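You operate a simulated robot arm through the tools that you are given. There is no shell and no other tool.

The job below is to be done with a simulated robot arm. You get a single attempt, and the scene is never put back.

## Task
Gift-box the teal carton: paper folded in, lid shut, band over the middle.
Fine: the carton from the counter, standing in the gift box under both paper flaps; the blue band. Set down upright: what you pick out.

The check looks at the end state, three seconds after you hand in, the way a careful person would. Anything else that was tipped, shoved, dropped, spilled or broken makes it a failure. Lids that push on must go on centred and level and be pressed home; caps that screw on are set level and turned clockwise until they are tight.

## Robot
A 7-joint arm with a three-finger gripper, fixed in place. Base frame: the origin is on the floor under the middle of its stand, x ahead of it, y to its left, z up; the work surface is at about z = 900. Lengths are in mm, angles in degrees, forces in N, time in s.
It reaches about 1342 mm from its shoulder. Its first joint turns from -166.0 to 166.0 degrees. Payload 2.69 kg.
Tool frame: the origin (TCP) lies between the finger pads and is the grasp point; the fingertips stand 30 mm ahead of it; z points along the fingers, y is the line along which they close. The gripper opens to 128 mm; its body begins 117 mm behind the TCP.
Orientation is that of the tool frame in the base frame, as a unit quaternion [w, x, y, z]. With the fingers straight down and closing along the base's y, the tool's x points along the base's -x, its y along +y and its z along -z.

## Interface
- The arm moves only by the tool step_arm. Its arguments are lists of equal length, an entry for each row: "xyz": the shift along the base's x, y, z in mm, a list of three; "turn": the turn, a rotation vector about the base's x, y, z in degrees, a list of three. In form: {"xyz": [[x, y, z], ...], "turn": [[rx, ry, rz], ...]}. A call has 1 to 20 rows; each row is the pose to reach, as a shift and turn from the pose commanded when the call began. "hand" is the finger opening in mm, from 0 to 128, set as the call begins (left out, the last holds). Each row takes 0.2 s and may step no farther than 50 mm and 8.6 degrees from the row before; otherwise, or with a gripper value out of range, the whole call is refused. A pose out of reach is approached as far as the arm can. The call stops where the force on the tool passes 80 N (or 10 N more than at its start, if that is more) or the arm is blocked; 0.2 s more then pass. Each finger travels about 127 mm/s and halts on what it meets, pressing with about 34 N; the grip force reading is that of the motor and also rises with nothing between the fingers. The clock runs only during rows and for 0.2 s after the last one: add rows that repeat a pose to give the fingers time. The reply holds the time, the measured pose of the TCP, the force on the tool along the base axes, the opening and the grip force, in the units named above and with some noise, with the torque about the TCP (base axes, N m) and any sound that the robot's microphone picked up.
- Cameras (640 x 400 px; columns grow to the right, rows downward): "scene" is fixed at [220.2, -650.7, 1517.4]; the picture's right is [0.96, -0.29, 0.00], its down [-0.12, -0.42, -0.90] and it looks along [0.26, 0.86, -0.44] (base axes); focal length 372 px, centre (320, 200). "wrist" rides on the gripper at [58, 54, -131] in the tool frame; the picture's right is [-0.68, 0.74, 0.00], its down [-0.62, -0.57, -0.55] and it looks along [-0.40, -0.37, 0.84] (tool axes); focal length 234 px, centre (320, 200). There is no depth. A picture from a camera that has moved, and an enlarged one, comes with that camera's place and axes in the base frame and with its lens.
- get_image(camera): a new picture of that camera. The clock stands still meanwhile.
- raise_lower(by): moves the trunk up (or, below 0, down) by that many mm; the arm rides with it, the base frame stays. It gives what a move gives, with no picture.
- enlarge(camera, box): a new picture of the part [left, top, right, bottom] of that camera's present view, enlarged. The clock stands still meanwhile.
- job_done(): hands the job in; it is judged then, once.

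Places have to be worked out from the pictures, the camera data and where the tool is seen. Open the gripper and draw the arm clear of the work before you hand the job in, unless the task says otherwise.

The tools are called after "Request:" by a JSON object that holds its "fn" and its "kwargs". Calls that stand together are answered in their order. step_arm: Moves the arm, as the interface text tells. Its arguments: {"type":"object","properties":{"xyz":{"type":"array","items":{"type":"array","items":{"type":"number"}}},"turn":{"type":"array","items":{"type":"array","items":{"type":"number"}}},"hand":{"type":"number"}},"required":["xyz","turn"]} The other tools are called the same way: raise_lower (by) moves the trunk up or down; get_image (camera) takes a picture; enlarge (camera, box) takes an enlarged picture of a part of a camera's view; job_done () hands the job in.

At the start:

```text
t: 0.0
ee_pos: [456.5, 527.9, 1338.0]
ee_rot: [0.0, 0.0, 1.0, 0.001]
contact_force: [-0.2, 0.0, -0.9]
moment: [-0.01, 0.02, 0.02]
grip_width: 128.1
grasp_force: 0.0
trunk travel left (down, up): [-150.0, 200.0]
```

scene: 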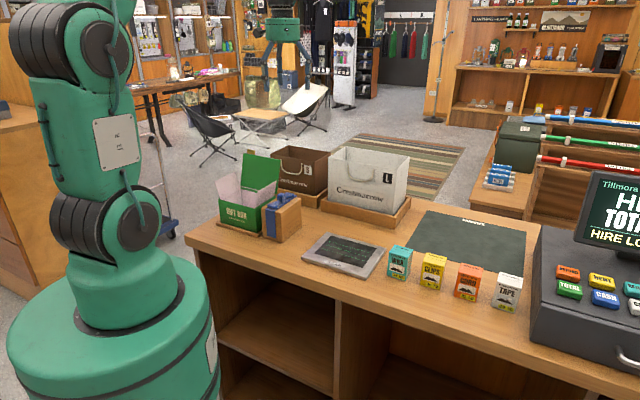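
wrist: 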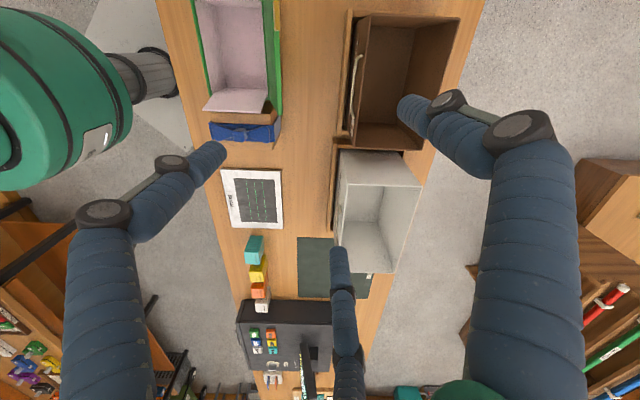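

I'll start by looking closely at the gift box, the band and the cartons.

Request:
{"fn": "enlarge", "kwargs": {"camera": "scene", "box": [180, 130, 340, 260]}}

Request:
{"fn": "enlarge", "kwargs": {"camera": "scene", "box": [360, 220, 540, 330]}}

Request:
{"fn": "enlarge", "kwargs": {"camera": "wrist", "box": [180, 0, 340, 160]}}

Request:
{"fn": "enlarge", "kwargs": {"camera": "wrist", "box": [200, 150, 360, 320]}}

```text
3.08 times, centred on (260, 195) of scene
camera zoom: at [220.2, -650.7, 1517.4], right [0.96, -0.29, 0.0], down [-0.12, -0.42, -0.9], along [0.26, 0.86, -0.44], focal length 1143 px, centre (505, 215)
```

zoom: 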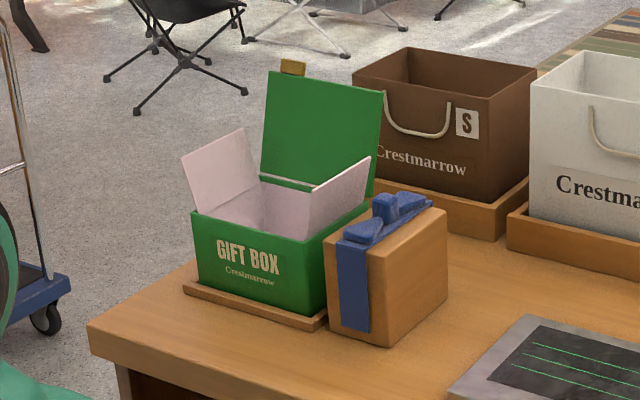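

```text
3.56 times, centred on (450, 275) of scene
camera zoom: at [220.2, -650.7, 1517.4], right [0.96, -0.29, 0.0], down [-0.12, -0.42, -0.9], along [0.26, 0.86, -0.44], focal length 1321 px, centre (-142, -67)
```

zoom: 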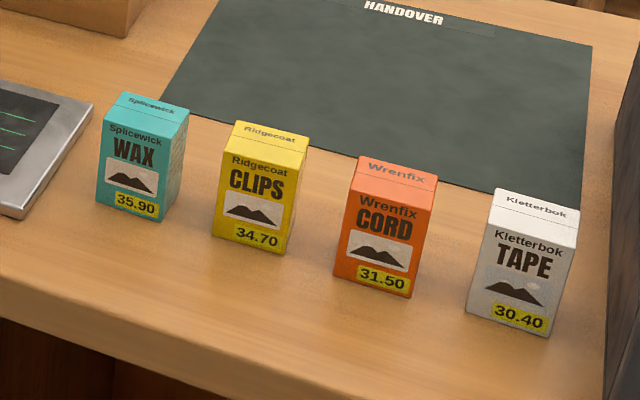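

```text
2.50 times, centred on (260, 80) of wrist
camera zoom: at [398.8, 581.0, 1468.7], right [0.68, 0.74, 0.0], down [0.62, -0.57, 0.55], along [0.4, -0.37, -0.84], focal length 585 px, centre (470, 500)
```

zoom: 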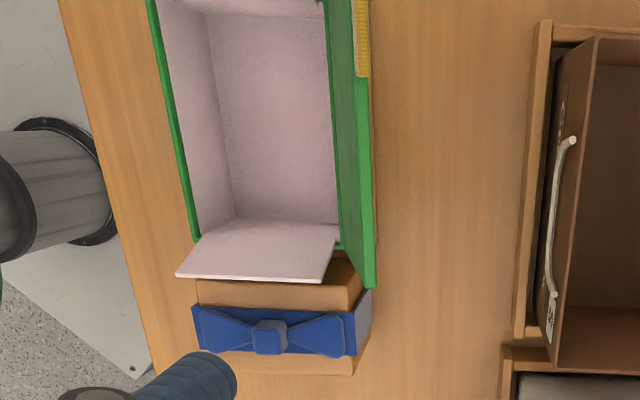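

```text
2.35 times, centred on (280, 235) of wrist
camera zoom: at [398.8, 581.0, 1468.7], right [0.68, 0.74, 0.0], down [0.62, -0.57, 0.55], along [0.4, -0.37, -0.84], focal length 551 px, centre (414, 118)
```

zoom: 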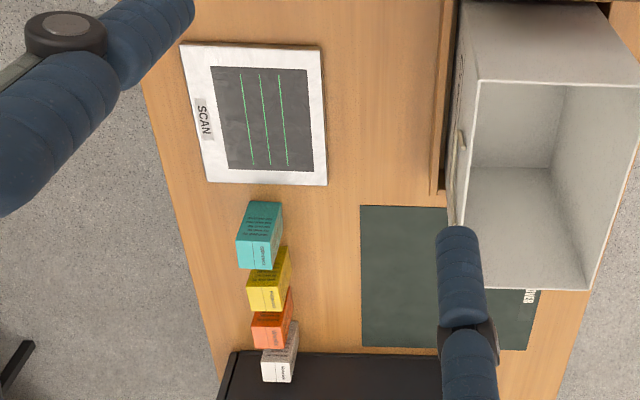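

The counter seems turned about -42° in the base frame. I'll take tighter views to measure corners of the teal carton, the gift box and the band.

Request:
{"fn": "enlarge", "kwargs": {"camera": "scene", "box": [376, 234, 424, 290]}}

Request:
{"fn": "enlarge", "kwargs": {"camera": "scene", "box": [216, 146, 306, 246]}}

Request:
{"fn": "enlarge", "kwargs": {"camera": "scene", "box": [255, 185, 310, 250]}}

Request:
{"fn": "enlarge", "kwargs": {"camera": "wrist", "box": [190, 80, 290, 150]}}

Request:
{"fn": "enlarge", "kwargs": {"camera": "wrist", "box": [190, 0, 290, 70]}}

Request:
{"fn": "enlarge", "kwargs": {"camera": "wrist", "box": [235, 225, 285, 310]}}

```text
7.14 times, centred on (400, 262) of scene
camera zoom: at [220.2, -650.7, 1517.4], right [0.96, -0.29, 0.0], down [-0.12, -0.42, -0.9], along [0.26, 0.86, -0.44], focal length 2654 px, centre (-251, -243)
```

zoom: 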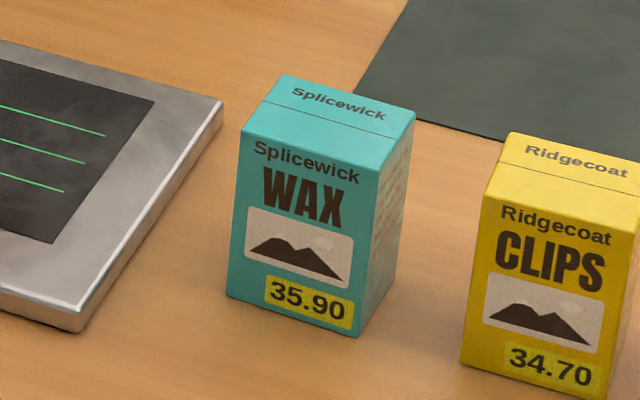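

```text
4.00 times, centred on (261, 196) of scene
camera zoom: at [220.2, -650.7, 1517.4], right [0.96, -0.29, 0.0], down [-0.12, -0.42, -0.9], along [0.26, 0.86, -0.44], focal length 1486 px, centre (556, 216)
```

zoom: 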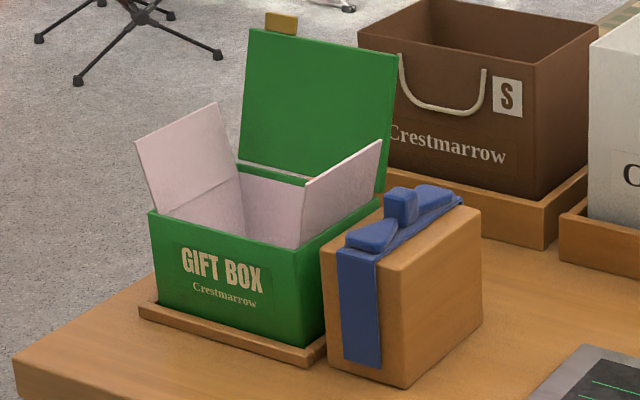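

```text
6.15 times, centred on (282, 218) of scene
camera zoom: at [220.2, -650.7, 1517.4], right [0.96, -0.29, 0.0], down [-0.12, -0.42, -0.9], along [0.26, 0.86, -0.44], focal length 2286 px, centre (551, 92)
```

zoom: 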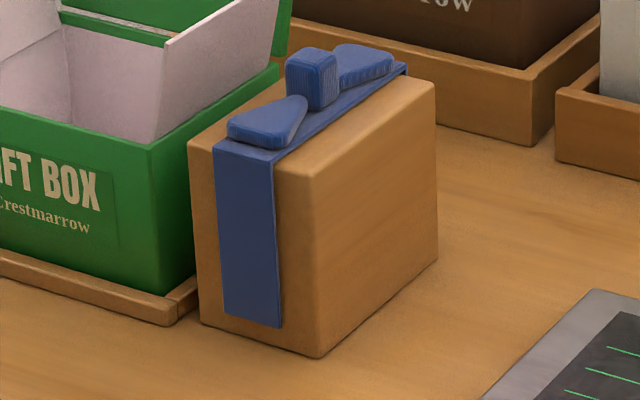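

```text
5.71 times, centred on (240, 115) of wrist
camera zoom: at [398.8, 581.0, 1468.7], right [0.68, 0.74, 0.0], down [0.62, -0.57, 0.55], along [0.4, -0.37, -0.84], focal length 1338 px, centre (777, 686)
```

zoom: 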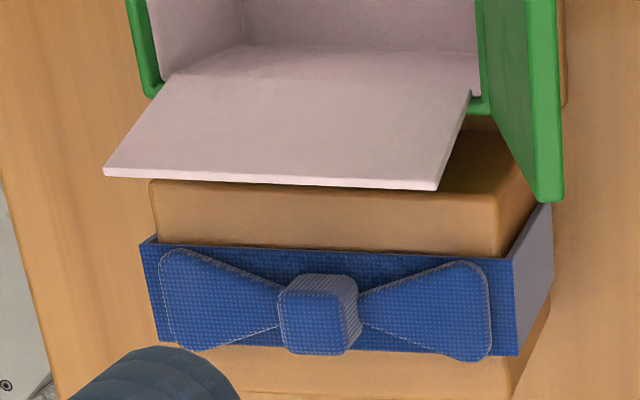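

```text
5.71 times, centred on (240, 35) of wrist
camera zoom: at [398.8, 581.0, 1468.7], right [0.68, 0.74, 0.0], down [0.62, -0.57, 0.55], along [0.4, -0.37, -0.84], focal length 1338 px, centre (777, 1143)
```

zoom: 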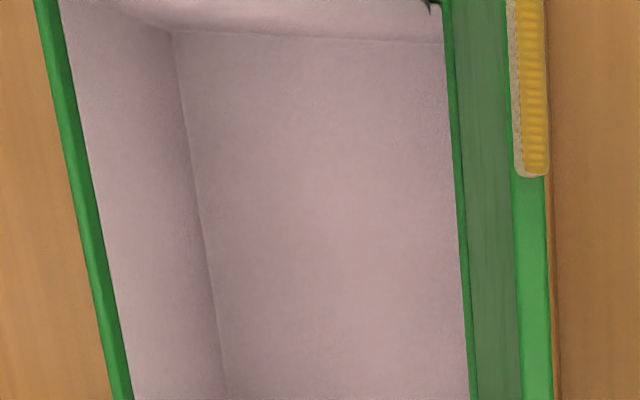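

```text
4.71 times, centred on (260, 268) of wrist
camera zoom: at [398.8, 581.0, 1468.7], right [0.68, 0.74, 0.0], down [0.62, -0.57, 0.55], along [0.4, -0.37, -0.84], focal length 1102 px, centre (602, -118)
```

zoom: 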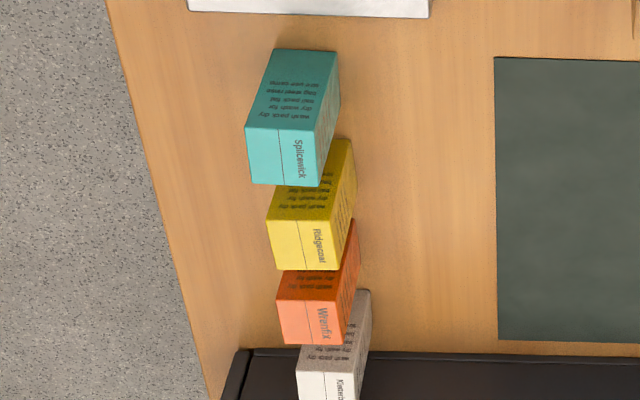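

The carton appears to be about 50 x 40 x 72 mm near (658, 52), and the box rim is about z 1000. I don't yet know how the three fingers converge, so I'll close them here in free air and look.

Request:
{"fn": "step_arm", "kwargs": {"xyz": [[0, 0, 0], [0, 0, 0], [0, 0, 0], [0, 0, 0]], "turn": [[0, 0, 0], [0, 0, 0], [0, 0, 0], [0, 0, 0]], "hand": 50}}

Request:
{"fn": "get_image", "kwargs": {"camera": "wrist"}}

Request:
{"fn": "step_arm", "kwargs": {"xyz": [[0, 0, 0], [0, 0, 0], [0, 0, 0], [0, 0, 0]], "turn": [[0, 0, 0], [0, 0, 0], [0, 0, 0], [0, 0, 0]], "hand": 0}}

Request:
{"fn": "get_image", "kwargs": {"camera": "wrist"}}

Request:
{"fn": "enlarge", "kwargs": {"camera": "scene", "box": [210, 0, 370, 100]}}

```text
t: 1.0
ee_pos: [457.1, 526.8, 1339.0]
ee_rot: [0.0, 0.0, 1.0, 0.0]
contact_force: [0.6, 0.7, -0.1]
moment: [-0.02, 0.0, 0.02]
grip_width: 50.3
grasp_force: 0.0
trunk travel left (down, up): [-150.0, 200.0]
```

```text
taken
camera wrist: at [398.8, 581.0, 1468.7], right [0.68, 0.74, 0.0], down [0.62, -0.57, 0.55], along [0.4, -0.37, -0.84], focal length 234 px, centre (320, 200)
```

wrist: 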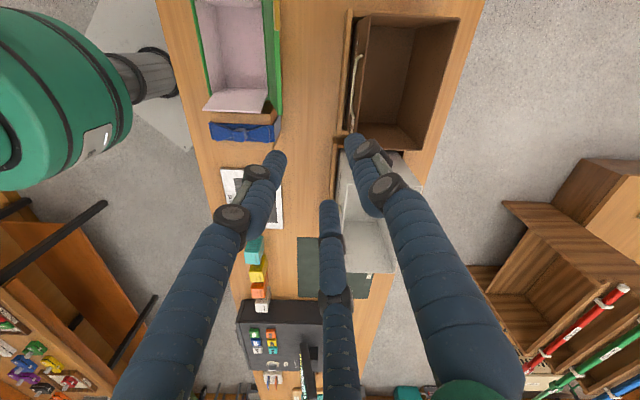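

```text
t: 2.0
ee_pos: [456.3, 527.9, 1337.4]
ee_rot: [-0.001, 0.0, 1.0, 0.0]
contact_force: [-0.3, -0.1, -0.9]
moment: [0.03, 0.01, 0.01]
grip_width: 1.8
grasp_force: 31.3
trunk travel left (down, up): [-150.0, 200.0]
```

```text
taken
camera wrist: at [398.8, 581.0, 1468.7], right [0.68, 0.74, 0.0], down [0.62, -0.57, 0.55], along [0.4, -0.37, -0.84], focal length 234 px, centre (320, 200)
```

wrist: 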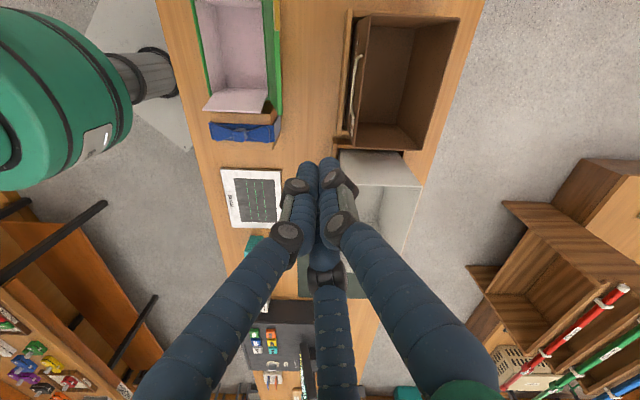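

```text
4.00 times, centred on (290, 50) of scene
camera zoom: at [220.2, -650.7, 1517.4], right [0.96, -0.29, 0.0], down [-0.12, -0.42, -0.9], along [0.26, 0.86, -0.44], focal length 1486 px, centre (440, 800)
```

zoom: 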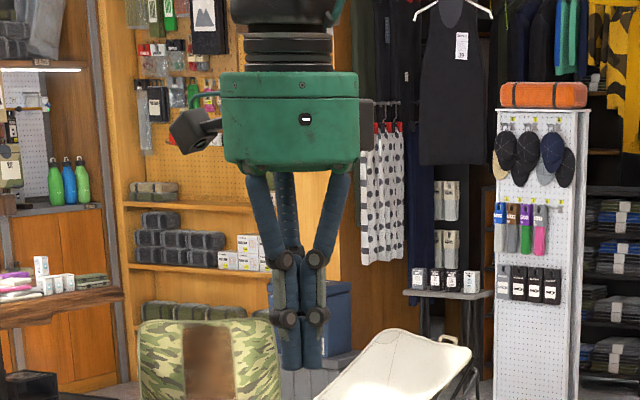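

The hand is a three-jaw centric gripper, with the lone finger on tool +y and the others at ±120°. I'll travel high toward the teal carton, turning +42° to line the tool's y up with the carton's long side.

Request:
{"fn": "step_arm", "kwargs": {"xyz": [[14, -34, -9], [28, -68, -18], [43, -102, -27], [57, -136, -36], [71, -170, -45], [86, -204, -54], [100, -238, -63], [114, -272, -72], [129, -306, -81], [143, -340, -90], [157, -374, -99], [172, -408, -108], [186, -442, -117], [200, -476, -126]], "turn": [[0, 0, 3], [0, 0, 6], [0, 0, 9], [0, 0, 12], [0, 0, 15], [0, 0, 18], [0, 0, 21], [0, 0, 24], [0, 0, 27], [0, 0, 30], [0, 0, 33], [0, 0, 36], [0, 0, 39], [0, 0, 42]], "hand": 128}}

Request:
{"fn": "get_image", "kwargs": {"camera": "wrist"}}

Request:
{"fn": "get_image", "kwargs": {"camera": "scene"}}

```text
t: 5.0
ee_pos: [658.6, 49.9, 1212.9]
ee_rot: [0.0, -0.359, 0.933, 0.0]
contact_force: [0.2, -0.2, -0.3]
moment: [0.01, -0.02, -0.02]
grip_width: 128.0
grasp_force: 0.0
trunk travel left (down, up): [-150.0, 200.0]
```

```text
taken
camera wrist: at [579.0, 50.0, 1342.5], right [0.01, 1.0, 0.0], down [0.84, -0.01, 0.55], along [0.55, 0.0, -0.84], focal length 234 px, centre (320, 200)
```

wrist: 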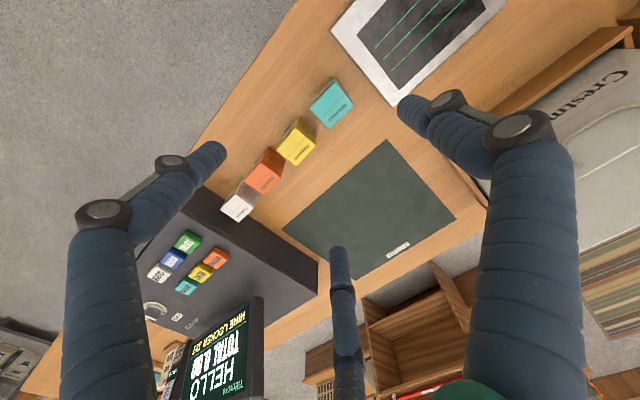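

```text
taken
```

scene: 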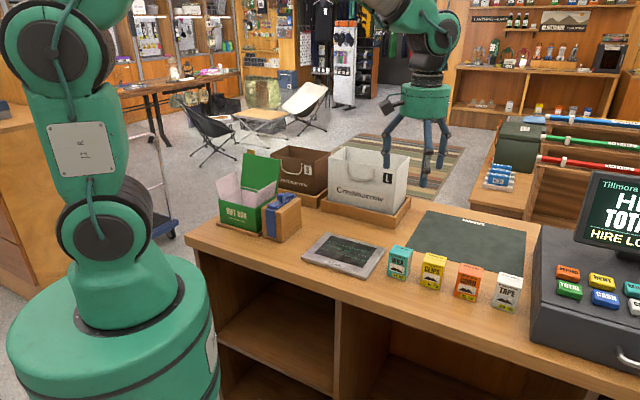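

Now an enlarged wrist view of the teal carton to fix its position and yaw.

Request:
{"fn": "enlarge", "kwargs": {"camera": "wrist", "box": [290, 65, 370, 145]}}

Request:
{"fn": "enlarge", "kwargs": {"camera": "scene", "box": [385, 240, 415, 284]}}

```text
5.00 times, centred on (330, 105) of wrist
camera zoom: at [579.0, 50.0, 1342.5], right [0.01, 1.0, 0.0], down [0.84, -0.01, 0.55], along [0.55, 0.0, -0.84], focal length 1171 px, centre (270, 675)
```

zoom: 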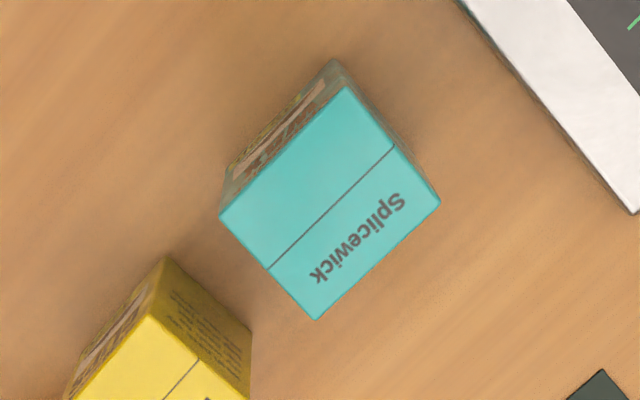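

```text
9.09 times, centred on (400, 262) of scene
camera zoom: at [220.2, -650.7, 1517.4], right [0.96, -0.29, 0.0], down [-0.12, -0.42, -0.9], along [0.26, 0.86, -0.44], focal length 3377 px, centre (-407, -364)
```

zoom: 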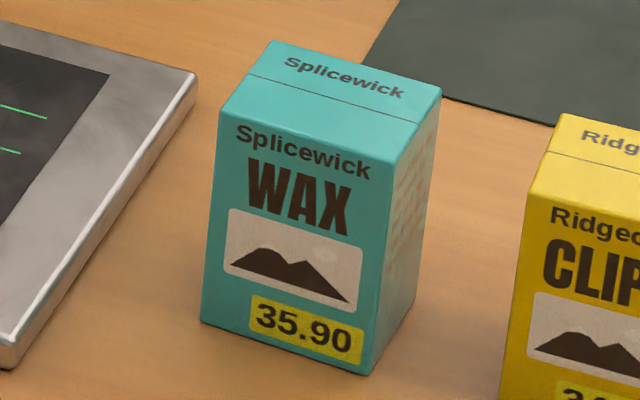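

Carton top centre works out at about (655.5, 68.5), top z 972, yaw about 133° for the tool's y. I'll move over it and descend to 1090 to verify.

Request:
{"fn": "step_arm", "kwargs": {"xyz": [[-1, 9, -20], [-3, 19, -40], [-3, 19, -80], [-3, 19, -122], [-3, 19, -122]], "turn": [[0, 0, 0.5], [0, 0, 1], [0, 0, 1], [0, 0, 1], [0, 0, 1]], "hand": 76}}

Request:
{"fn": "get_image", "kwargs": {"camera": "wrist"}}

Request:
{"fn": "enlarge", "kwargs": {"camera": "scene", "box": [340, 130, 500, 300]}}

```text
t: 6.2
ee_pos: [654.7, 69.7, 1087.8]
ee_rot: [0.001, -0.367, 0.93, -0.001]
contact_force: [0.5, 0.6, -0.7]
moment: [0.01, 0.04, -0.02]
grip_width: 76.2
grasp_force: 0.1
trunk travel left (down, up): [-150.0, 200.0]
```

```text
taken
camera wrist: at [576.2, 69.1, 1218.8], right [-0.01, 1.0, 0.0], down [0.84, 0.01, 0.55], along [0.55, 0.0, -0.84], focal length 234 px, centre (320, 200)
```

wrist: 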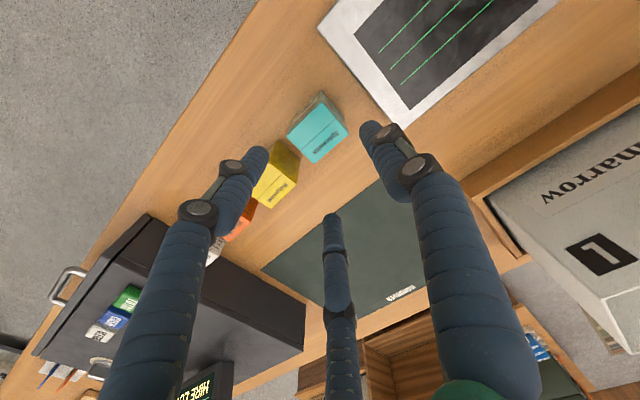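

```text
2.35 times, centred on (420, 215) of scene
camera zoom: at [220.2, -650.7, 1517.4], right [0.96, -0.29, 0.0], down [-0.12, -0.42, -0.9], along [0.26, 0.86, -0.44], focal length 874 px, centre (85, 165)
```

zoom: 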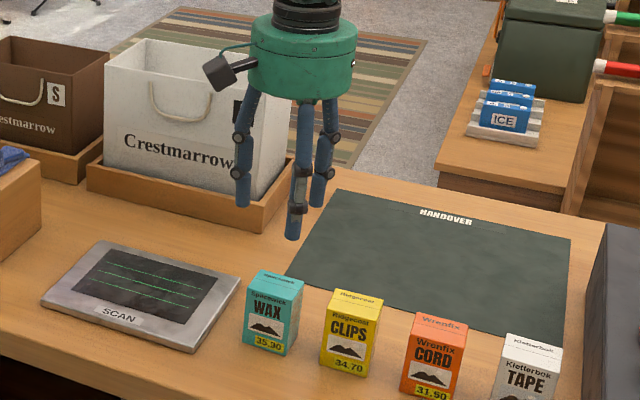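

Enlarging the carton in this closer view to check the centring before going down.

Request:
{"fn": "enlarge", "kwargs": {"camera": "wrist", "box": [270, 70, 370, 180]}}

```text
3.64 times, centred on (320, 125) of wrist
camera zoom: at [576.2, 69.1, 1218.8], right [-0.01, 1.0, 0.0], down [0.84, 0.01, 0.55], along [0.55, 0.0, -0.84], focal length 852 px, centre (320, 473)
```

zoom: 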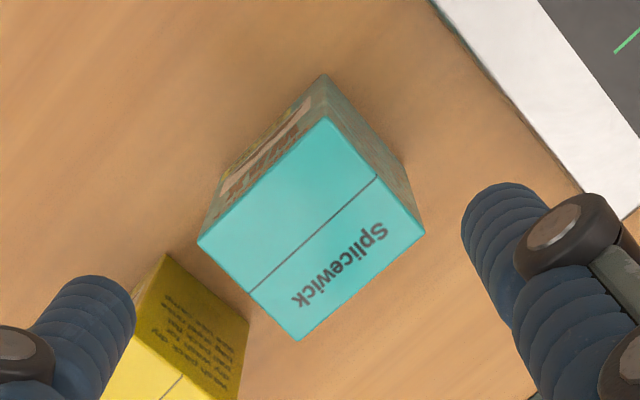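

The view puts the carton centre at about (655.4, 67.5), and the tool is at (655.4, 69.3). I'll shift 1.5 mm in y and descend to TCP z 955; the fingers stay clear of the yellow carton and above the tablet.

Request:
{"fn": "step_arm", "kwargs": {"xyz": [[0, -1.5, -45], [0, -1.5, -85], [0, -1.5, -115], [0, -1.5, -133], [0, -1.5, -133]], "turn": [[0, 0, 0.3], [0, 0, 0.3], [0, 0, 0.3], [0, 0, 0.3], [0, 0, 0.3]]}}

Request:
{"fn": "get_image", "kwargs": {"camera": "wrist"}}

Request:
{"fn": "enlarge", "kwargs": {"camera": "scene", "box": [360, 200, 460, 300]}}

```text
t: 7.4
ee_pos: [655.7, 69.7, 958.0]
ee_rot: [0.0, -0.369, 0.929, 0.0]
contact_force: [0.6, 0.9, -0.4]
moment: [-0.01, 0.04, 0.02]
grip_width: 75.7
grasp_force: 0.1
trunk travel left (down, up): [-150.0, 200.0]
```

```text
taken
camera wrist: at [576.8, 67.8, 1087.5], right [-0.01, 1.0, 0.0], down [0.84, 0.01, 0.55], along [0.55, 0.01, -0.84], focal length 234 px, centre (320, 200)
```

wrist: 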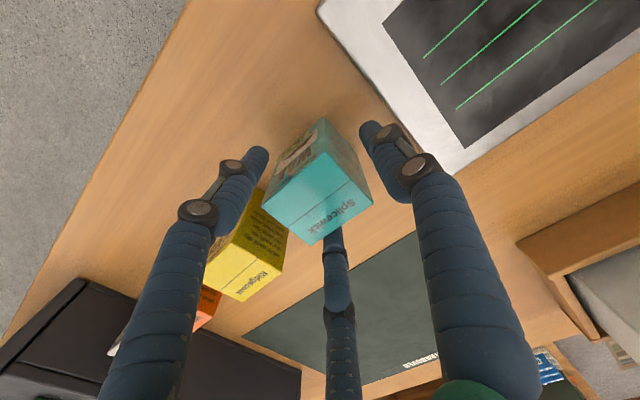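

```text
4.00 times, centred on (410, 250) of scene
camera zoom: at [220.2, -650.7, 1517.4], right [0.96, -0.29, 0.0], down [-0.12, -0.42, -0.9], along [0.26, 0.86, -0.44], focal length 1486 px, centre (-40, 0)
```

zoom: 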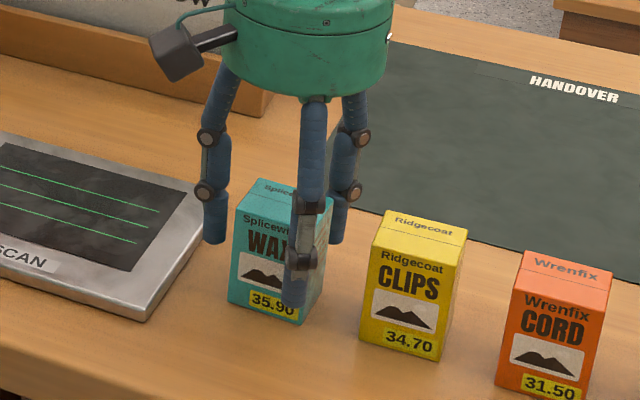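

The carton sits centred between the three fingers. I'll close to 44 mm and see where the fingers stop.

Request:
{"fn": "step_arm", "kwargs": {"xyz": [[0, 0, 0], [0, 0, 0], [0, 0, 0], [0, 0, 0]], "turn": [[0, 0, 0], [0, 0, 0], [0, 0, 0], [0, 0, 0]], "hand": 44}}

Request:
{"fn": "get_image", "kwargs": {"camera": "wrist"}}

Request:
{"fn": "enlarge", "kwargs": {"camera": "scene", "box": [360, 200, 460, 300]}}

```text
t: 8.4
ee_pos: [655.3, 69.7, 955.6]
ee_rot: [-0.001, -0.369, 0.929, 0.0]
contact_force: [-1.8, 0.2, 1.7]
moment: [0.02, 0.04, 0.02]
grip_width: 51.9
grasp_force: 34.2
trunk travel left (down, up): [-150.0, 200.0]
```

```text
taken
camera wrist: at [576.5, 67.8, 1087.8], right [-0.01, 1.0, 0.0], down [0.84, 0.01, 0.55], along [0.55, 0.01, -0.84], focal length 234 px, centre (320, 200)
```

wrist: 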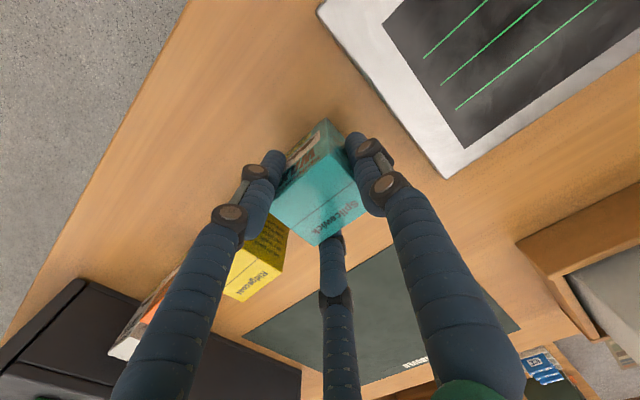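

```text
4.00 times, centred on (410, 250) of scene
camera zoom: at [220.2, -650.7, 1517.4], right [0.96, -0.29, 0.0], down [-0.12, -0.42, -0.9], along [0.26, 0.86, -0.44], focal length 1486 px, centre (-40, 0)
```

zoom: 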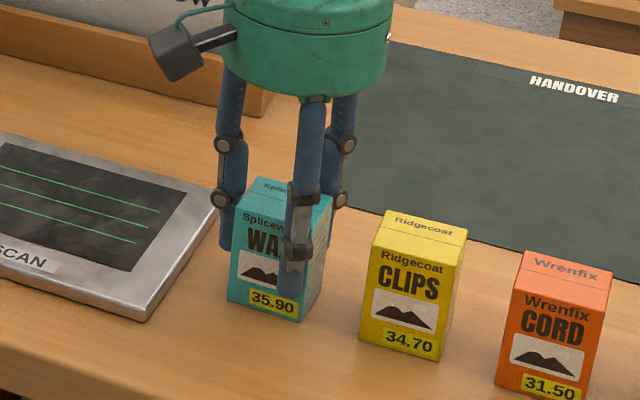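

The grip is at 51.9 mm and 34 N. I'll lift straight up slowly and check that the carton comes along level.

Request:
{"fn": "step_arm", "kwargs": {"xyz": [[0, 0, 3], [0, 0, 10], [0, 0, 25], [0, 0, 50], [0, 0, 80], [0, 0, 80]], "turn": [[0, 0, 0], [0, 0, 0], [0, 0, 0], [0, 0, 0], [0, 0, 0], [0, 0, 0]]}}

Request:
{"fn": "get_image", "kwargs": {"camera": "wrist"}}

Request:
{"fn": "enlarge", "kwargs": {"camera": "scene", "box": [360, 170, 460, 300]}}

```text
t: 9.8
ee_pos: [655.0, 68.8, 1038.6]
ee_rot: [0.0, -0.369, 0.93, 0.0]
contact_force: [-0.5, 0.5, -1.9]
moment: [-0.03, -0.01, 0.0]
grip_width: 51.6
grasp_force: 33.8
trunk travel left (down, up): [-150.0, 200.0]
```

```text
taken
camera wrist: at [576.9, 67.8, 1168.5], right [-0.01, 1.0, 0.0], down [0.84, 0.01, 0.55], along [0.55, 0.01, -0.84], focal length 234 px, centre (320, 200)
```

wrist: 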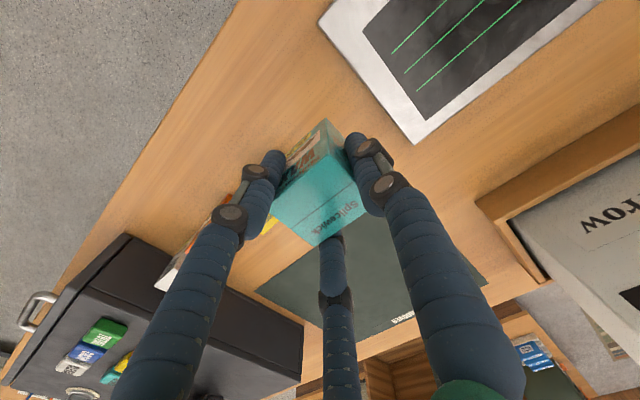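

```text
3.08 times, centred on (410, 235) of scene
camera zoom: at [220.2, -650.7, 1517.4], right [0.96, -0.29, 0.0], down [-0.12, -0.42, -0.9], along [0.26, 0.86, -0.44], focal length 1143 px, centre (43, 92)
```

zoom: 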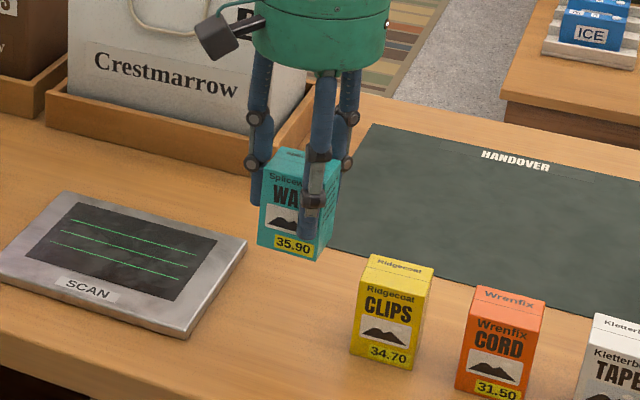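

The carton is held firmly and level. I'll raise to 1250, clear of the bags at about 1120, and travel to a viewpoint beside the gift box.

Request:
{"fn": "step_arm", "kwargs": {"xyz": [[0, 0, 43], [0, 0, 86], [0, 0, 130], [0, 0, 173], [0, 0, 212], [-25, 36, 212], [-50, 73, 212], [-76, 109, 212], [-101, 146, 212], [-126, 182, 212], [-152, 219, 212], [-177, 256, 212], [-202, 292, 212], [-228, 329, 212], [-253, 365, 212], [-278, 402, 212], [-304, 438, 212], [-329, 475, 212], [-355, 512, 212], [-355, 512, 212]], "turn": [[0, 0, 0], [0, 0, 0], [0, 0, 0], [0, 0, 0], [0, 0, 0], [0, 0, 0], [0, 0, 0], [0, 0, 0], [0, 0, 0], [0, 0, 0], [0, 0, 0], [0, 0, 0], [0, 0, 0], [0, 0, 0], [0, 0, 0], [0, 0, 0], [0, 0, 0], [0, 0, 0], [0, 0, 0], [0, 0, 0]]}}

Request:
{"fn": "get_image", "kwargs": {"camera": "wrist"}}

Request:
{"fn": "get_image", "kwargs": {"camera": "scene"}}

```text
t: 14.0
ee_pos: [298.4, 582.3, 1246.8]
ee_rot: [0.0, -0.369, 0.93, 0.0]
contact_force: [0.2, 1.1, -1.0]
moment: [-0.02, 0.0, -0.03]
grip_width: 51.4
grasp_force: 34.0
trunk travel left (down, up): [-150.0, 200.0]
```

```text
taken
camera wrist: at [219.6, 582.0, 1377.9], right [-0.01, 1.0, 0.0], down [0.84, 0.01, 0.55], along [0.55, 0.01, -0.84], focal length 234 px, centre (320, 200)
```

wrist: 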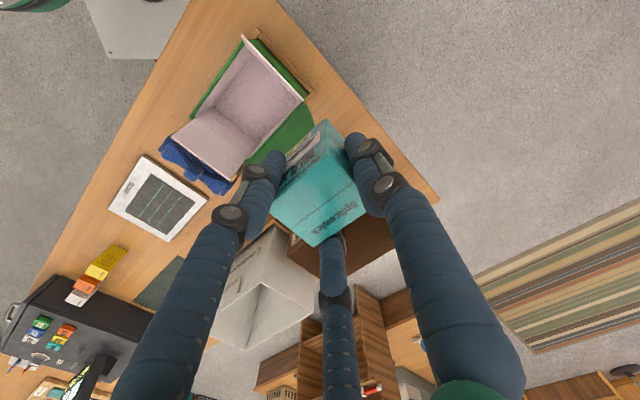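

```text
taken
```

scene: 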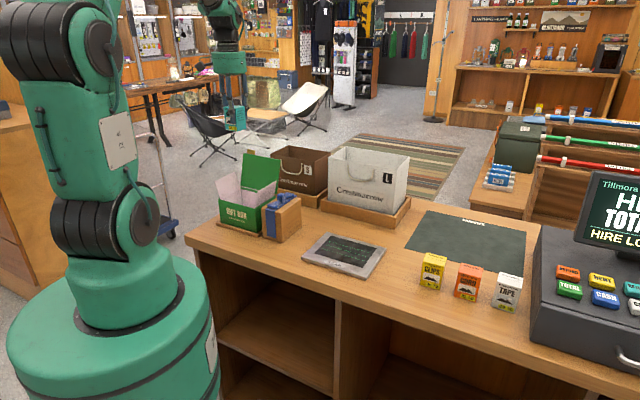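

Good view of the whole gift box. I'll enlarge it for measurement.

Request:
{"fn": "enlarge", "kwargs": {"camera": "wrist", "box": [150, 20, 330, 200]}}

Request:
{"fn": "enlarge", "kwargs": {"camera": "wrist", "box": [225, 20, 325, 110]}}

Request:
{"fn": "enlarge", "kwargs": {"camera": "wrist", "box": [150, 100, 250, 200]}}

```text
2.22 times, centred on (240, 110) of wrist
camera zoom: at [219.6, 582.0, 1377.9], right [-0.01, 1.0, 0.0], down [0.84, 0.01, 0.55], along [0.55, 0.01, -0.84], focal length 520 px, centre (498, 400)
```

zoom: 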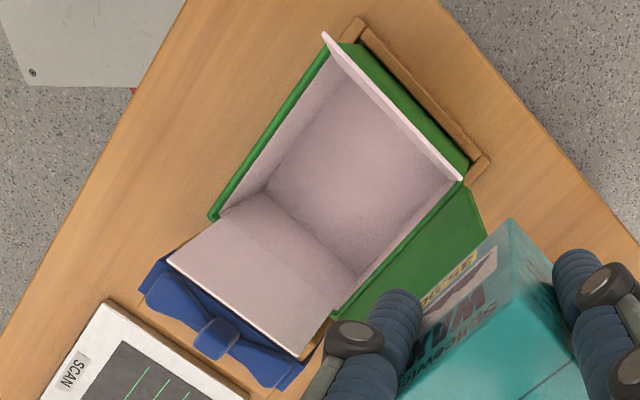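

```text
4.44 times, centred on (275, 65) of wrist
camera zoom: at [219.6, 582.0, 1377.9], right [-0.01, 1.0, 0.0], down [0.84, 0.01, 0.55], along [0.55, 0.01, -0.84], focal length 1041 px, centre (520, 800)
```

zoom: 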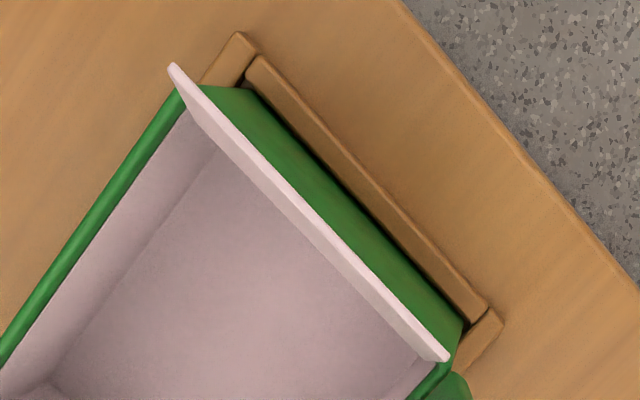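

```text
4.00 times, centred on (200, 150) of wrist
camera zoom: at [219.6, 582.0, 1377.9], right [-0.01, 1.0, 0.0], down [0.84, 0.01, 0.55], along [0.55, 0.01, -0.84], focal length 937 px, centre (800, 400)
```

zoom: 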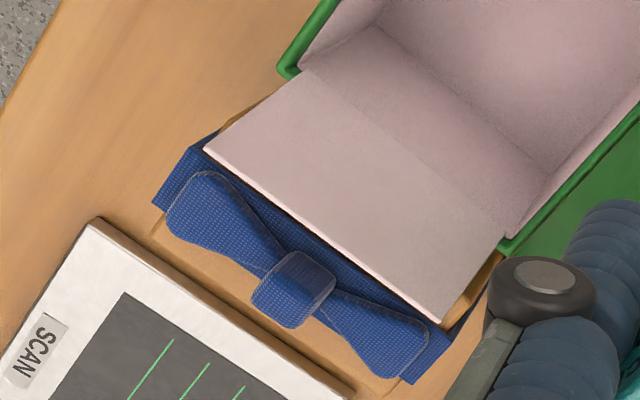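

I have the box: centre about (303.5, 466), u-axis at -44.5°, rim z≈1001, lid leaning back about 19°. Now I'll check how the carton sits in the fingers before lowering it in.

Request:
{"fn": "enlarge", "kwargs": {"camera": "wrist", "box": [250, 100, 390, 260]}}

Request:
{"fn": "enlarge", "kwargs": {"camera": "scene", "box": [205, 40, 265, 140]}}

```text
2.50 times, centred on (320, 180) of wrist
camera zoom: at [219.6, 582.0, 1377.9], right [-0.01, 1.0, 0.0], down [0.84, 0.01, 0.55], along [0.55, 0.01, -0.84], focal length 585 px, centre (320, 250)
```

zoom: 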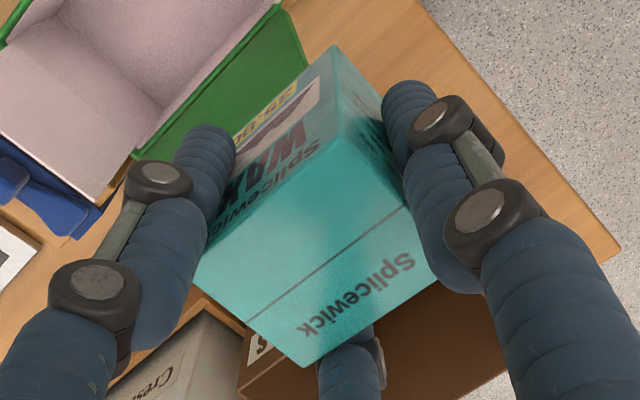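

```text
4.00 times, centred on (235, 90) of scene
camera zoom: at [220.2, -650.7, 1517.4], right [0.96, -0.29, 0.0], down [-0.12, -0.42, -0.9], along [0.26, 0.86, -0.44], focal length 1486 px, centre (660, 640)
```

zoom: 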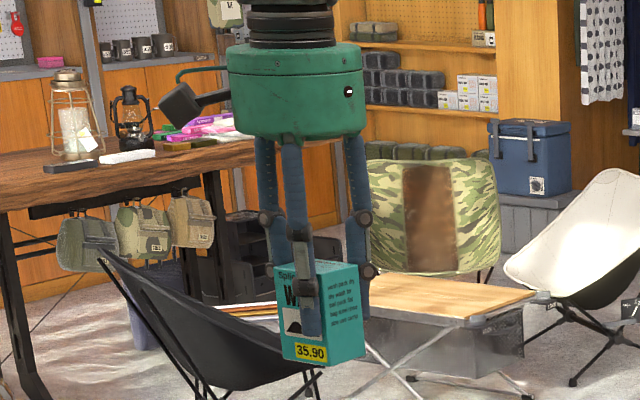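

The carton is centred in the hand within about 1.5 mm and aligned. I'll move over the box centre, turn +2.2°, and descend to TCP z 1120 to check from both cameras.

Request:
{"fn": "step_arm", "kwargs": {"xyz": [[1, -40, 0], [2, -80, 0], [4, -117.5, 0], [4, -117.5, -40], [4, -117.5, -80], [4, -117.5, -115], [4, -117.5, -127], [4, -117.5, -127]], "turn": [[0, 0, 0.7], [0, 0, 1.4], [0, 0, 2.2], [0, 0, 2.2], [0, 0, 2.2], [0, 0, 2.2], [0, 0, 2.2], [0, 0, 2.2]]}}

Request:
{"fn": "get_image", "kwargs": {"camera": "wrist"}}

Request:
{"fn": "enlarge", "kwargs": {"camera": "scene", "box": [190, 90, 320, 250]}}

```text
t: 15.8
ee_pos: [303.0, 464.2, 1121.0]
ee_rot: [-0.001, -0.387, 0.922, 0.0]
contact_force: [0.1, 1.1, -2.0]
moment: [-0.05, 0.01, 0.01]
grip_width: 51.5
grasp_force: 34.0
trunk travel left (down, up): [-150.0, 200.0]
```

```text
taken
camera wrist: at [224.6, 460.1, 1251.9], right [-0.05, 1.0, 0.0], down [0.83, 0.04, 0.55], along [0.55, 0.03, -0.84], focal length 234 px, centre (320, 200)
```

wrist: 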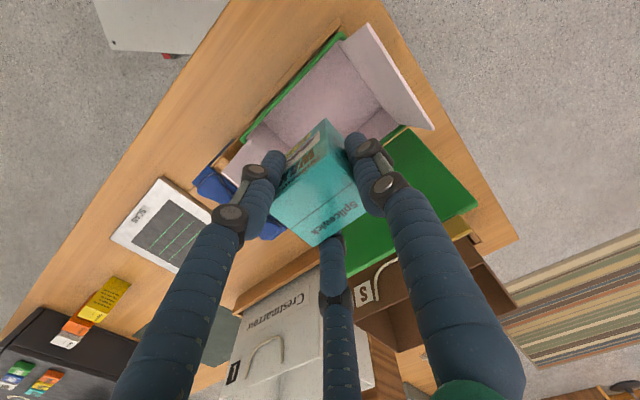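

```text
2.50 times, centred on (255, 170) of scene
camera zoom: at [220.2, -650.7, 1517.4], right [0.96, -0.29, 0.0], down [-0.12, -0.42, -0.9], along [0.26, 0.86, -0.44], focal length 929 px, centre (482, 275)
```

zoom: 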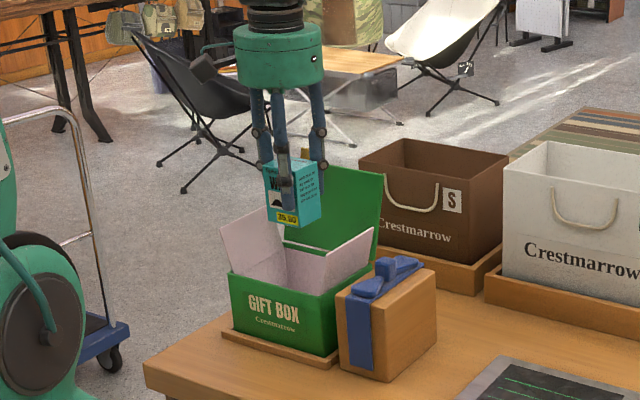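

Everything lines up with the opening. I'll lower to TCP z 985 (carton bottom about 928), with the force in view.

Request:
{"fn": "step_arm", "kwargs": {"xyz": [[-0.5, 0.5, -30], [-1, 1, -60], [-1, 1, -90], [-1, 1, -115], [-1, 1, -130], [-1, 1, -136], [-1, 1, -136]], "turn": [[0, 0, 0], [0, 0, 0], [0, 0, 0], [0, 0, 0], [0, 0, 0], [0, 0, 0], [0, 0, 0]]}}

Request:
{"fn": "get_image", "kwargs": {"camera": "wrist"}}

Request:
{"fn": "enlarge", "kwargs": {"camera": "scene", "box": [210, 120, 310, 240]}}

```text
t: 17.4
ee_pos: [301.7, 463.6, 986.6]
ee_rot: [0.0, -0.386, 0.922, 0.0]
contact_force: [-0.1, 0.0, -1.4]
moment: [-0.01, 0.02, -0.01]
grip_width: 51.7
grasp_force: 34.0
trunk travel left (down, up): [-150.0, 200.0]
```

```text
taken
camera wrist: at [222.5, 459.6, 1117.0], right [-0.05, 1.0, 0.0], down [0.83, 0.04, 0.55], along [0.55, 0.03, -0.84], focal length 234 px, centre (320, 200)
```

wrist: 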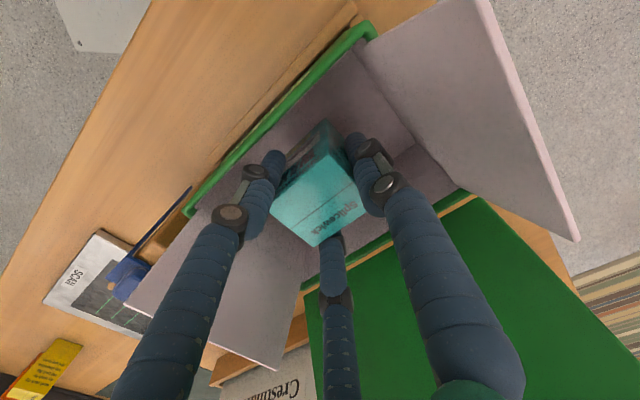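

```text
3.33 times, centred on (260, 180) of scene
camera zoom: at [220.2, -650.7, 1517.4], right [0.96, -0.29, 0.0], down [-0.12, -0.42, -0.9], along [0.26, 0.86, -0.44], focal length 1238 px, centre (520, 267)
```

zoom: 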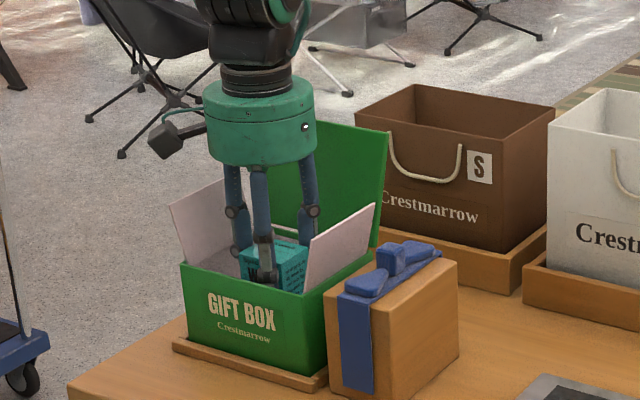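

It's clear on all sides with no contact. I'll creep down 12 mm and watch the vertical force.

Request:
{"fn": "step_arm", "kwargs": {"xyz": [[0, 0, -3], [0, 0, -6], [0, 0, -9], [0, 0, -12], [0, 0, -12]], "turn": [[0, 0, 0], [0, 0, 0], [0, 0, 0], [0, 0, 0], [0, 0, 0]]}}

```text
t: 18.6
ee_pos: [301.3, 464.1, 973.6]
ee_rot: [0.0, -0.387, 0.922, 0.0]
contact_force: [-0.2, -0.3, -1.1]
moment: [0.0, -0.01, -0.01]
grip_width: 51.0
grasp_force: 33.5
trunk travel left (down, up): [-150.0, 200.0]
```

No contact yet at TCP z about 974. Continuing in 1.5 mm rows.

Request:
{"fn": "step_arm", "kwargs": {"xyz": [[0, 0, -1.5], [0, 0, -3], [0, 0, -4.5], [0, 0, -4.5]], "turn": [[0, 0, 0], [0, 0, 0], [0, 0, 0], [0, 0, 0]]}}

```text
t: 19.6
ee_pos: [301.5, 463.9, 969.0]
ee_rot: [0.0, -0.387, 0.922, 0.0]
contact_force: [0.2, 0.3, -1.1]
moment: [-0.01, 0.03, 0.02]
grip_width: 51.1
grasp_force: 33.9
trunk travel left (down, up): [-150.0, 200.0]
```

Still no contact at 969. Creeping further down.

Request:
{"fn": "step_arm", "kwargs": {"xyz": [[0, 0, -1], [0, 0, -2], [0, 0, -3], [0, 0, -3]], "turn": [[0, 0, 0], [0, 0, 0], [0, 0, 0], [0, 0, 0]]}}

```text
t: 20.6
ee_pos: [302.1, 465.1, 966.9]
ee_rot: [0.001, -0.387, 0.922, 0.0]
contact_force: [-1.0, -0.4, -1.9]
moment: [-0.02, 0.01, 0.01]
grip_width: 51.5
grasp_force: 34.0
trunk travel left (down, up): [-150.0, 200.0]
```

Nothing yet; I'll continue another few millimetres slowly.

Request:
{"fn": "step_arm", "kwargs": {"xyz": [[0, 0, -1], [0, 0, -2], [0, 0, -3], [0, 0, -3]], "turn": [[0, 0, 0], [0, 0, 0], [0, 0, 0], [0, 0, 0]]}}

Request:
{"fn": "get_image", "kwargs": {"camera": "wrist"}}

```text
t: 21.6
ee_pos: [303.1, 464.8, 962.7]
ee_rot: [-0.001, -0.387, 0.922, 0.0]
contact_force: [0.4, 0.2, -0.7]
moment: [-0.02, 0.03, 0.0]
grip_width: 51.4
grasp_force: 33.9
trunk travel left (down, up): [-150.0, 200.0]
```

```text
taken
camera wrist: at [223.2, 460.1, 1094.3], right [-0.05, 1.0, 0.0], down [0.83, 0.04, 0.55], along [0.55, 0.03, -0.84], focal length 234 px, centre (320, 200)
```

wrist: 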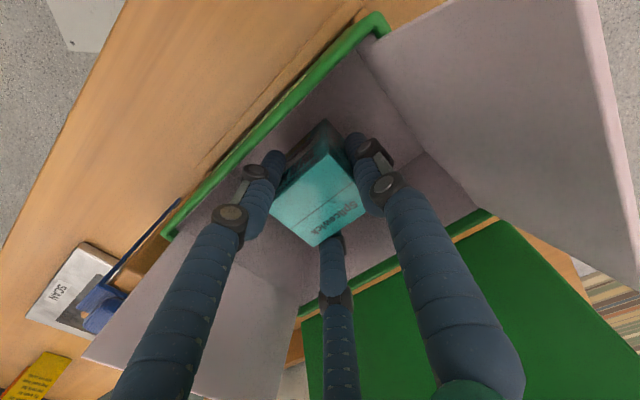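

Camera height says TCP is 963.3, so the carton bottom is about 907. A few more millimetres.

Request:
{"fn": "step_arm", "kwargs": {"xyz": [[0, 0, -1], [0, 0, -2], [0, 0, -3], [0, 0, -3]], "turn": [[0, 0, 0], [0, 0, 0], [0, 0, 0], [0, 0, 0]]}}

```text
t: 22.6
ee_pos: [302.4, 464.5, 961.1]
ee_rot: [0.001, -0.387, 0.922, 0.0]
contact_force: [-4.1, -2.3, 21.5]
moment: [-0.31, 0.15, -0.02]
grip_width: 51.6
grasp_force: 34.0
trunk travel left (down, up): [-150.0, 200.0]
```

Contact: 21 N upward, so the carton is on the box floor. I'll ease up 1 mm, then open the fingers just enough (66 mm) to stay off the walls.

Request:
{"fn": "step_arm", "kwargs": {"xyz": [[0, 0, 1], [0, 0, 1]], "turn": [[0, 0, 0], [0, 0, 0]]}}

Request:
{"fn": "step_arm", "kwargs": {"xyz": [[0, 0, 0], [0, 0, 0], [0, 0, 0]], "turn": [[0, 0, 0], [0, 0, 0], [0, 0, 0]], "hand": 64}}

Request:
{"fn": "get_image", "kwargs": {"camera": "wrist"}}

```text
t: 23.2
ee_pos: [303.4, 464.4, 962.3]
ee_rot: [0.001, -0.387, 0.922, 0.001]
contact_force: [-1.5, 3.4, 13.5]
moment: [0.09, -0.07, -0.01]
grip_width: 51.3
grasp_force: 33.7
trunk travel left (down, up): [-150.0, 200.0]
```

```text
t: 24.0
ee_pos: [302.4, 464.0, 960.8]
ee_rot: [0.0, -0.387, 0.922, 0.0]
contact_force: [-0.7, -0.4, -0.2]
moment: [-0.03, 0.03, -0.01]
grip_width: 63.8
grasp_force: 0.1
trunk travel left (down, up): [-150.0, 200.0]
```

```text
taken
camera wrist: at [223.5, 459.9, 1092.2], right [-0.05, 1.0, 0.0], down [0.83, 0.04, 0.55], along [0.55, 0.03, -0.84], focal length 234 px, centre (320, 200)
```

wrist: 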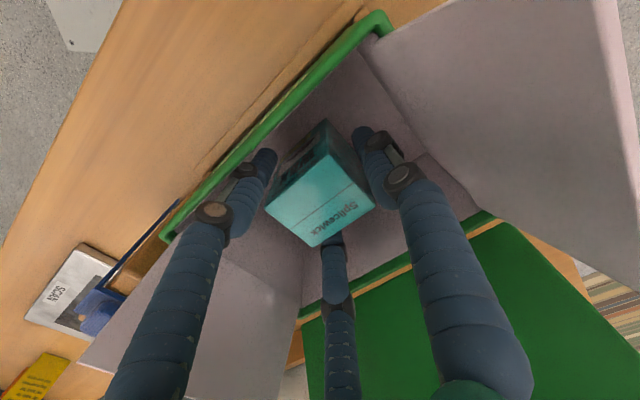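

The carton is released and standing. Retracting straight up to about z 1160.

Request:
{"fn": "step_arm", "kwargs": {"xyz": [[0, 0, 15], [0, 0, 40], [0, 0, 80], [0, 0, 120], [0, 0, 160], [0, 0, 200], [0, 0, 200]], "turn": [[0, 0, 0], [0, 0, 0], [0, 0, 0], [0, 0, 0], [0, 0, 0], [0, 0, 0], [0, 0, 0]]}}

Request:
{"fn": "get_image", "kwargs": {"camera": "wrist"}}

Request:
{"fn": "enlarge", "kwargs": {"camera": "scene", "box": [210, 130, 310, 245]}}

```text
t: 25.6
ee_pos: [302.9, 463.7, 1164.4]
ee_rot: [0.0, -0.387, 0.922, -0.001]
contact_force: [0.1, 0.2, 0.0]
moment: [0.02, -0.02, 0.02]
grip_width: 64.0
grasp_force: 0.0
trunk travel left (down, up): [-150.0, 200.0]
```

```text
taken
camera wrist: at [224.5, 458.6, 1295.1], right [-0.05, 1.0, 0.0], down [0.83, 0.04, 0.55], along [0.55, 0.03, -0.84], focal length 234 px, centre (320, 200)
```

wrist: 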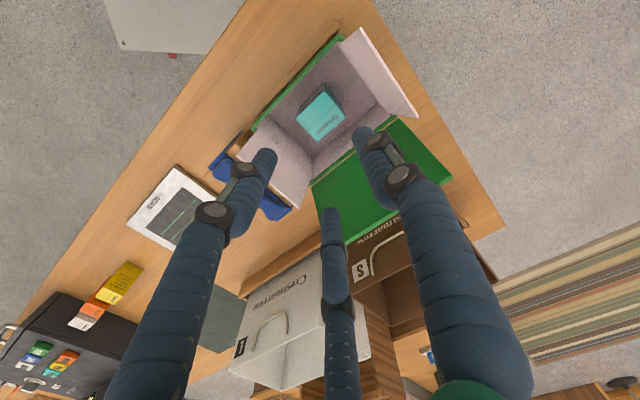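

```text
3.48 times, centred on (260, 188) of scene
camera zoom: at [220.2, -650.7, 1517.4], right [0.96, -0.29, 0.0], down [-0.12, -0.42, -0.9], along [0.26, 0.86, -0.44], focal length 1292 px, centre (529, 244)
```

zoom: 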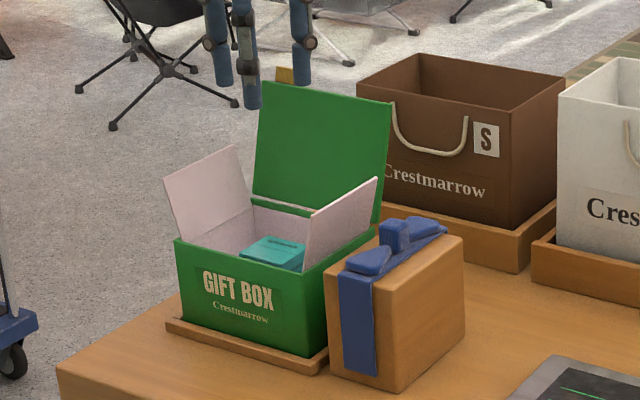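

The carton stands centred in the box, top about z 977. Next is the left flap: I'll close the fingers into a fist, go round outside it (u = -125) and lower the tips to about z 1027.

Request:
{"fn": "step_arm", "kwargs": {"xyz": [[-30, 30, 0], [-59, 60, 0], [-88.5, 90, 0], [-88.5, 90, -40], [-88.5, 90, -80], [-88.5, 90, -106], [-88.5, 90, -106]], "turn": [[0, 0, 0], [0, 0, 0], [0, 0, 0], [0, 0, 0], [0, 0, 0], [0, 0, 0], [0, 0, 0]], "hand": 0}}

Request:
{"fn": "get_image", "kwargs": {"camera": "wrist"}}

Request:
{"fn": "enlarge", "kwargs": {"camera": "scene", "box": [180, 90, 320, 250]}}

```text
t: 27.2
ee_pos: [212.6, 555.0, 1053.4]
ee_rot: [0.0, -0.388, 0.922, 0.0]
contact_force: [0.4, 0.1, 0.2]
moment: [-0.02, -0.02, -0.02]
grip_width: 2.2
grasp_force: 31.7
trunk travel left (down, up): [-150.0, 200.0]
```

```text
taken
camera wrist: at [134.5, 549.4, 1185.6], right [-0.05, 1.0, 0.0], down [0.84, 0.04, 0.55], along [0.55, 0.03, -0.84], focal length 234 px, centre (320, 200)
```

wrist: 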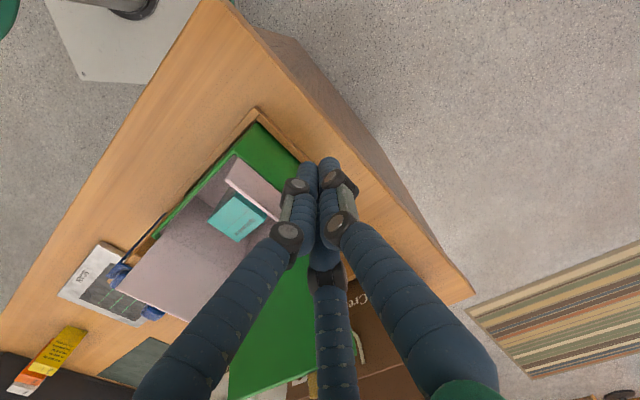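

```text
2.50 times, centred on (250, 170) of scene
camera zoom: at [220.2, -650.7, 1517.4], right [0.96, -0.29, 0.0], down [-0.12, -0.42, -0.9], along [0.26, 0.86, -0.44], focal length 929 px, centre (495, 275)
```

zoom: 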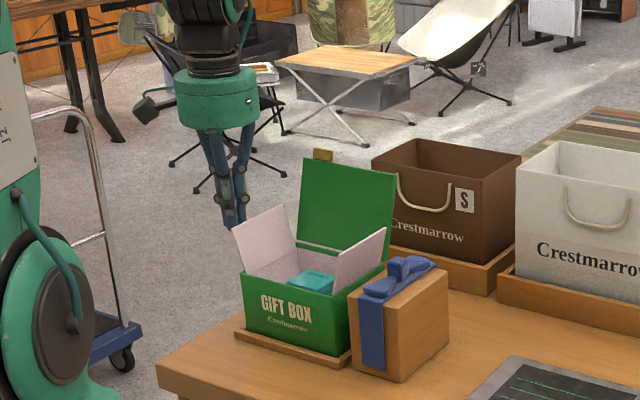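

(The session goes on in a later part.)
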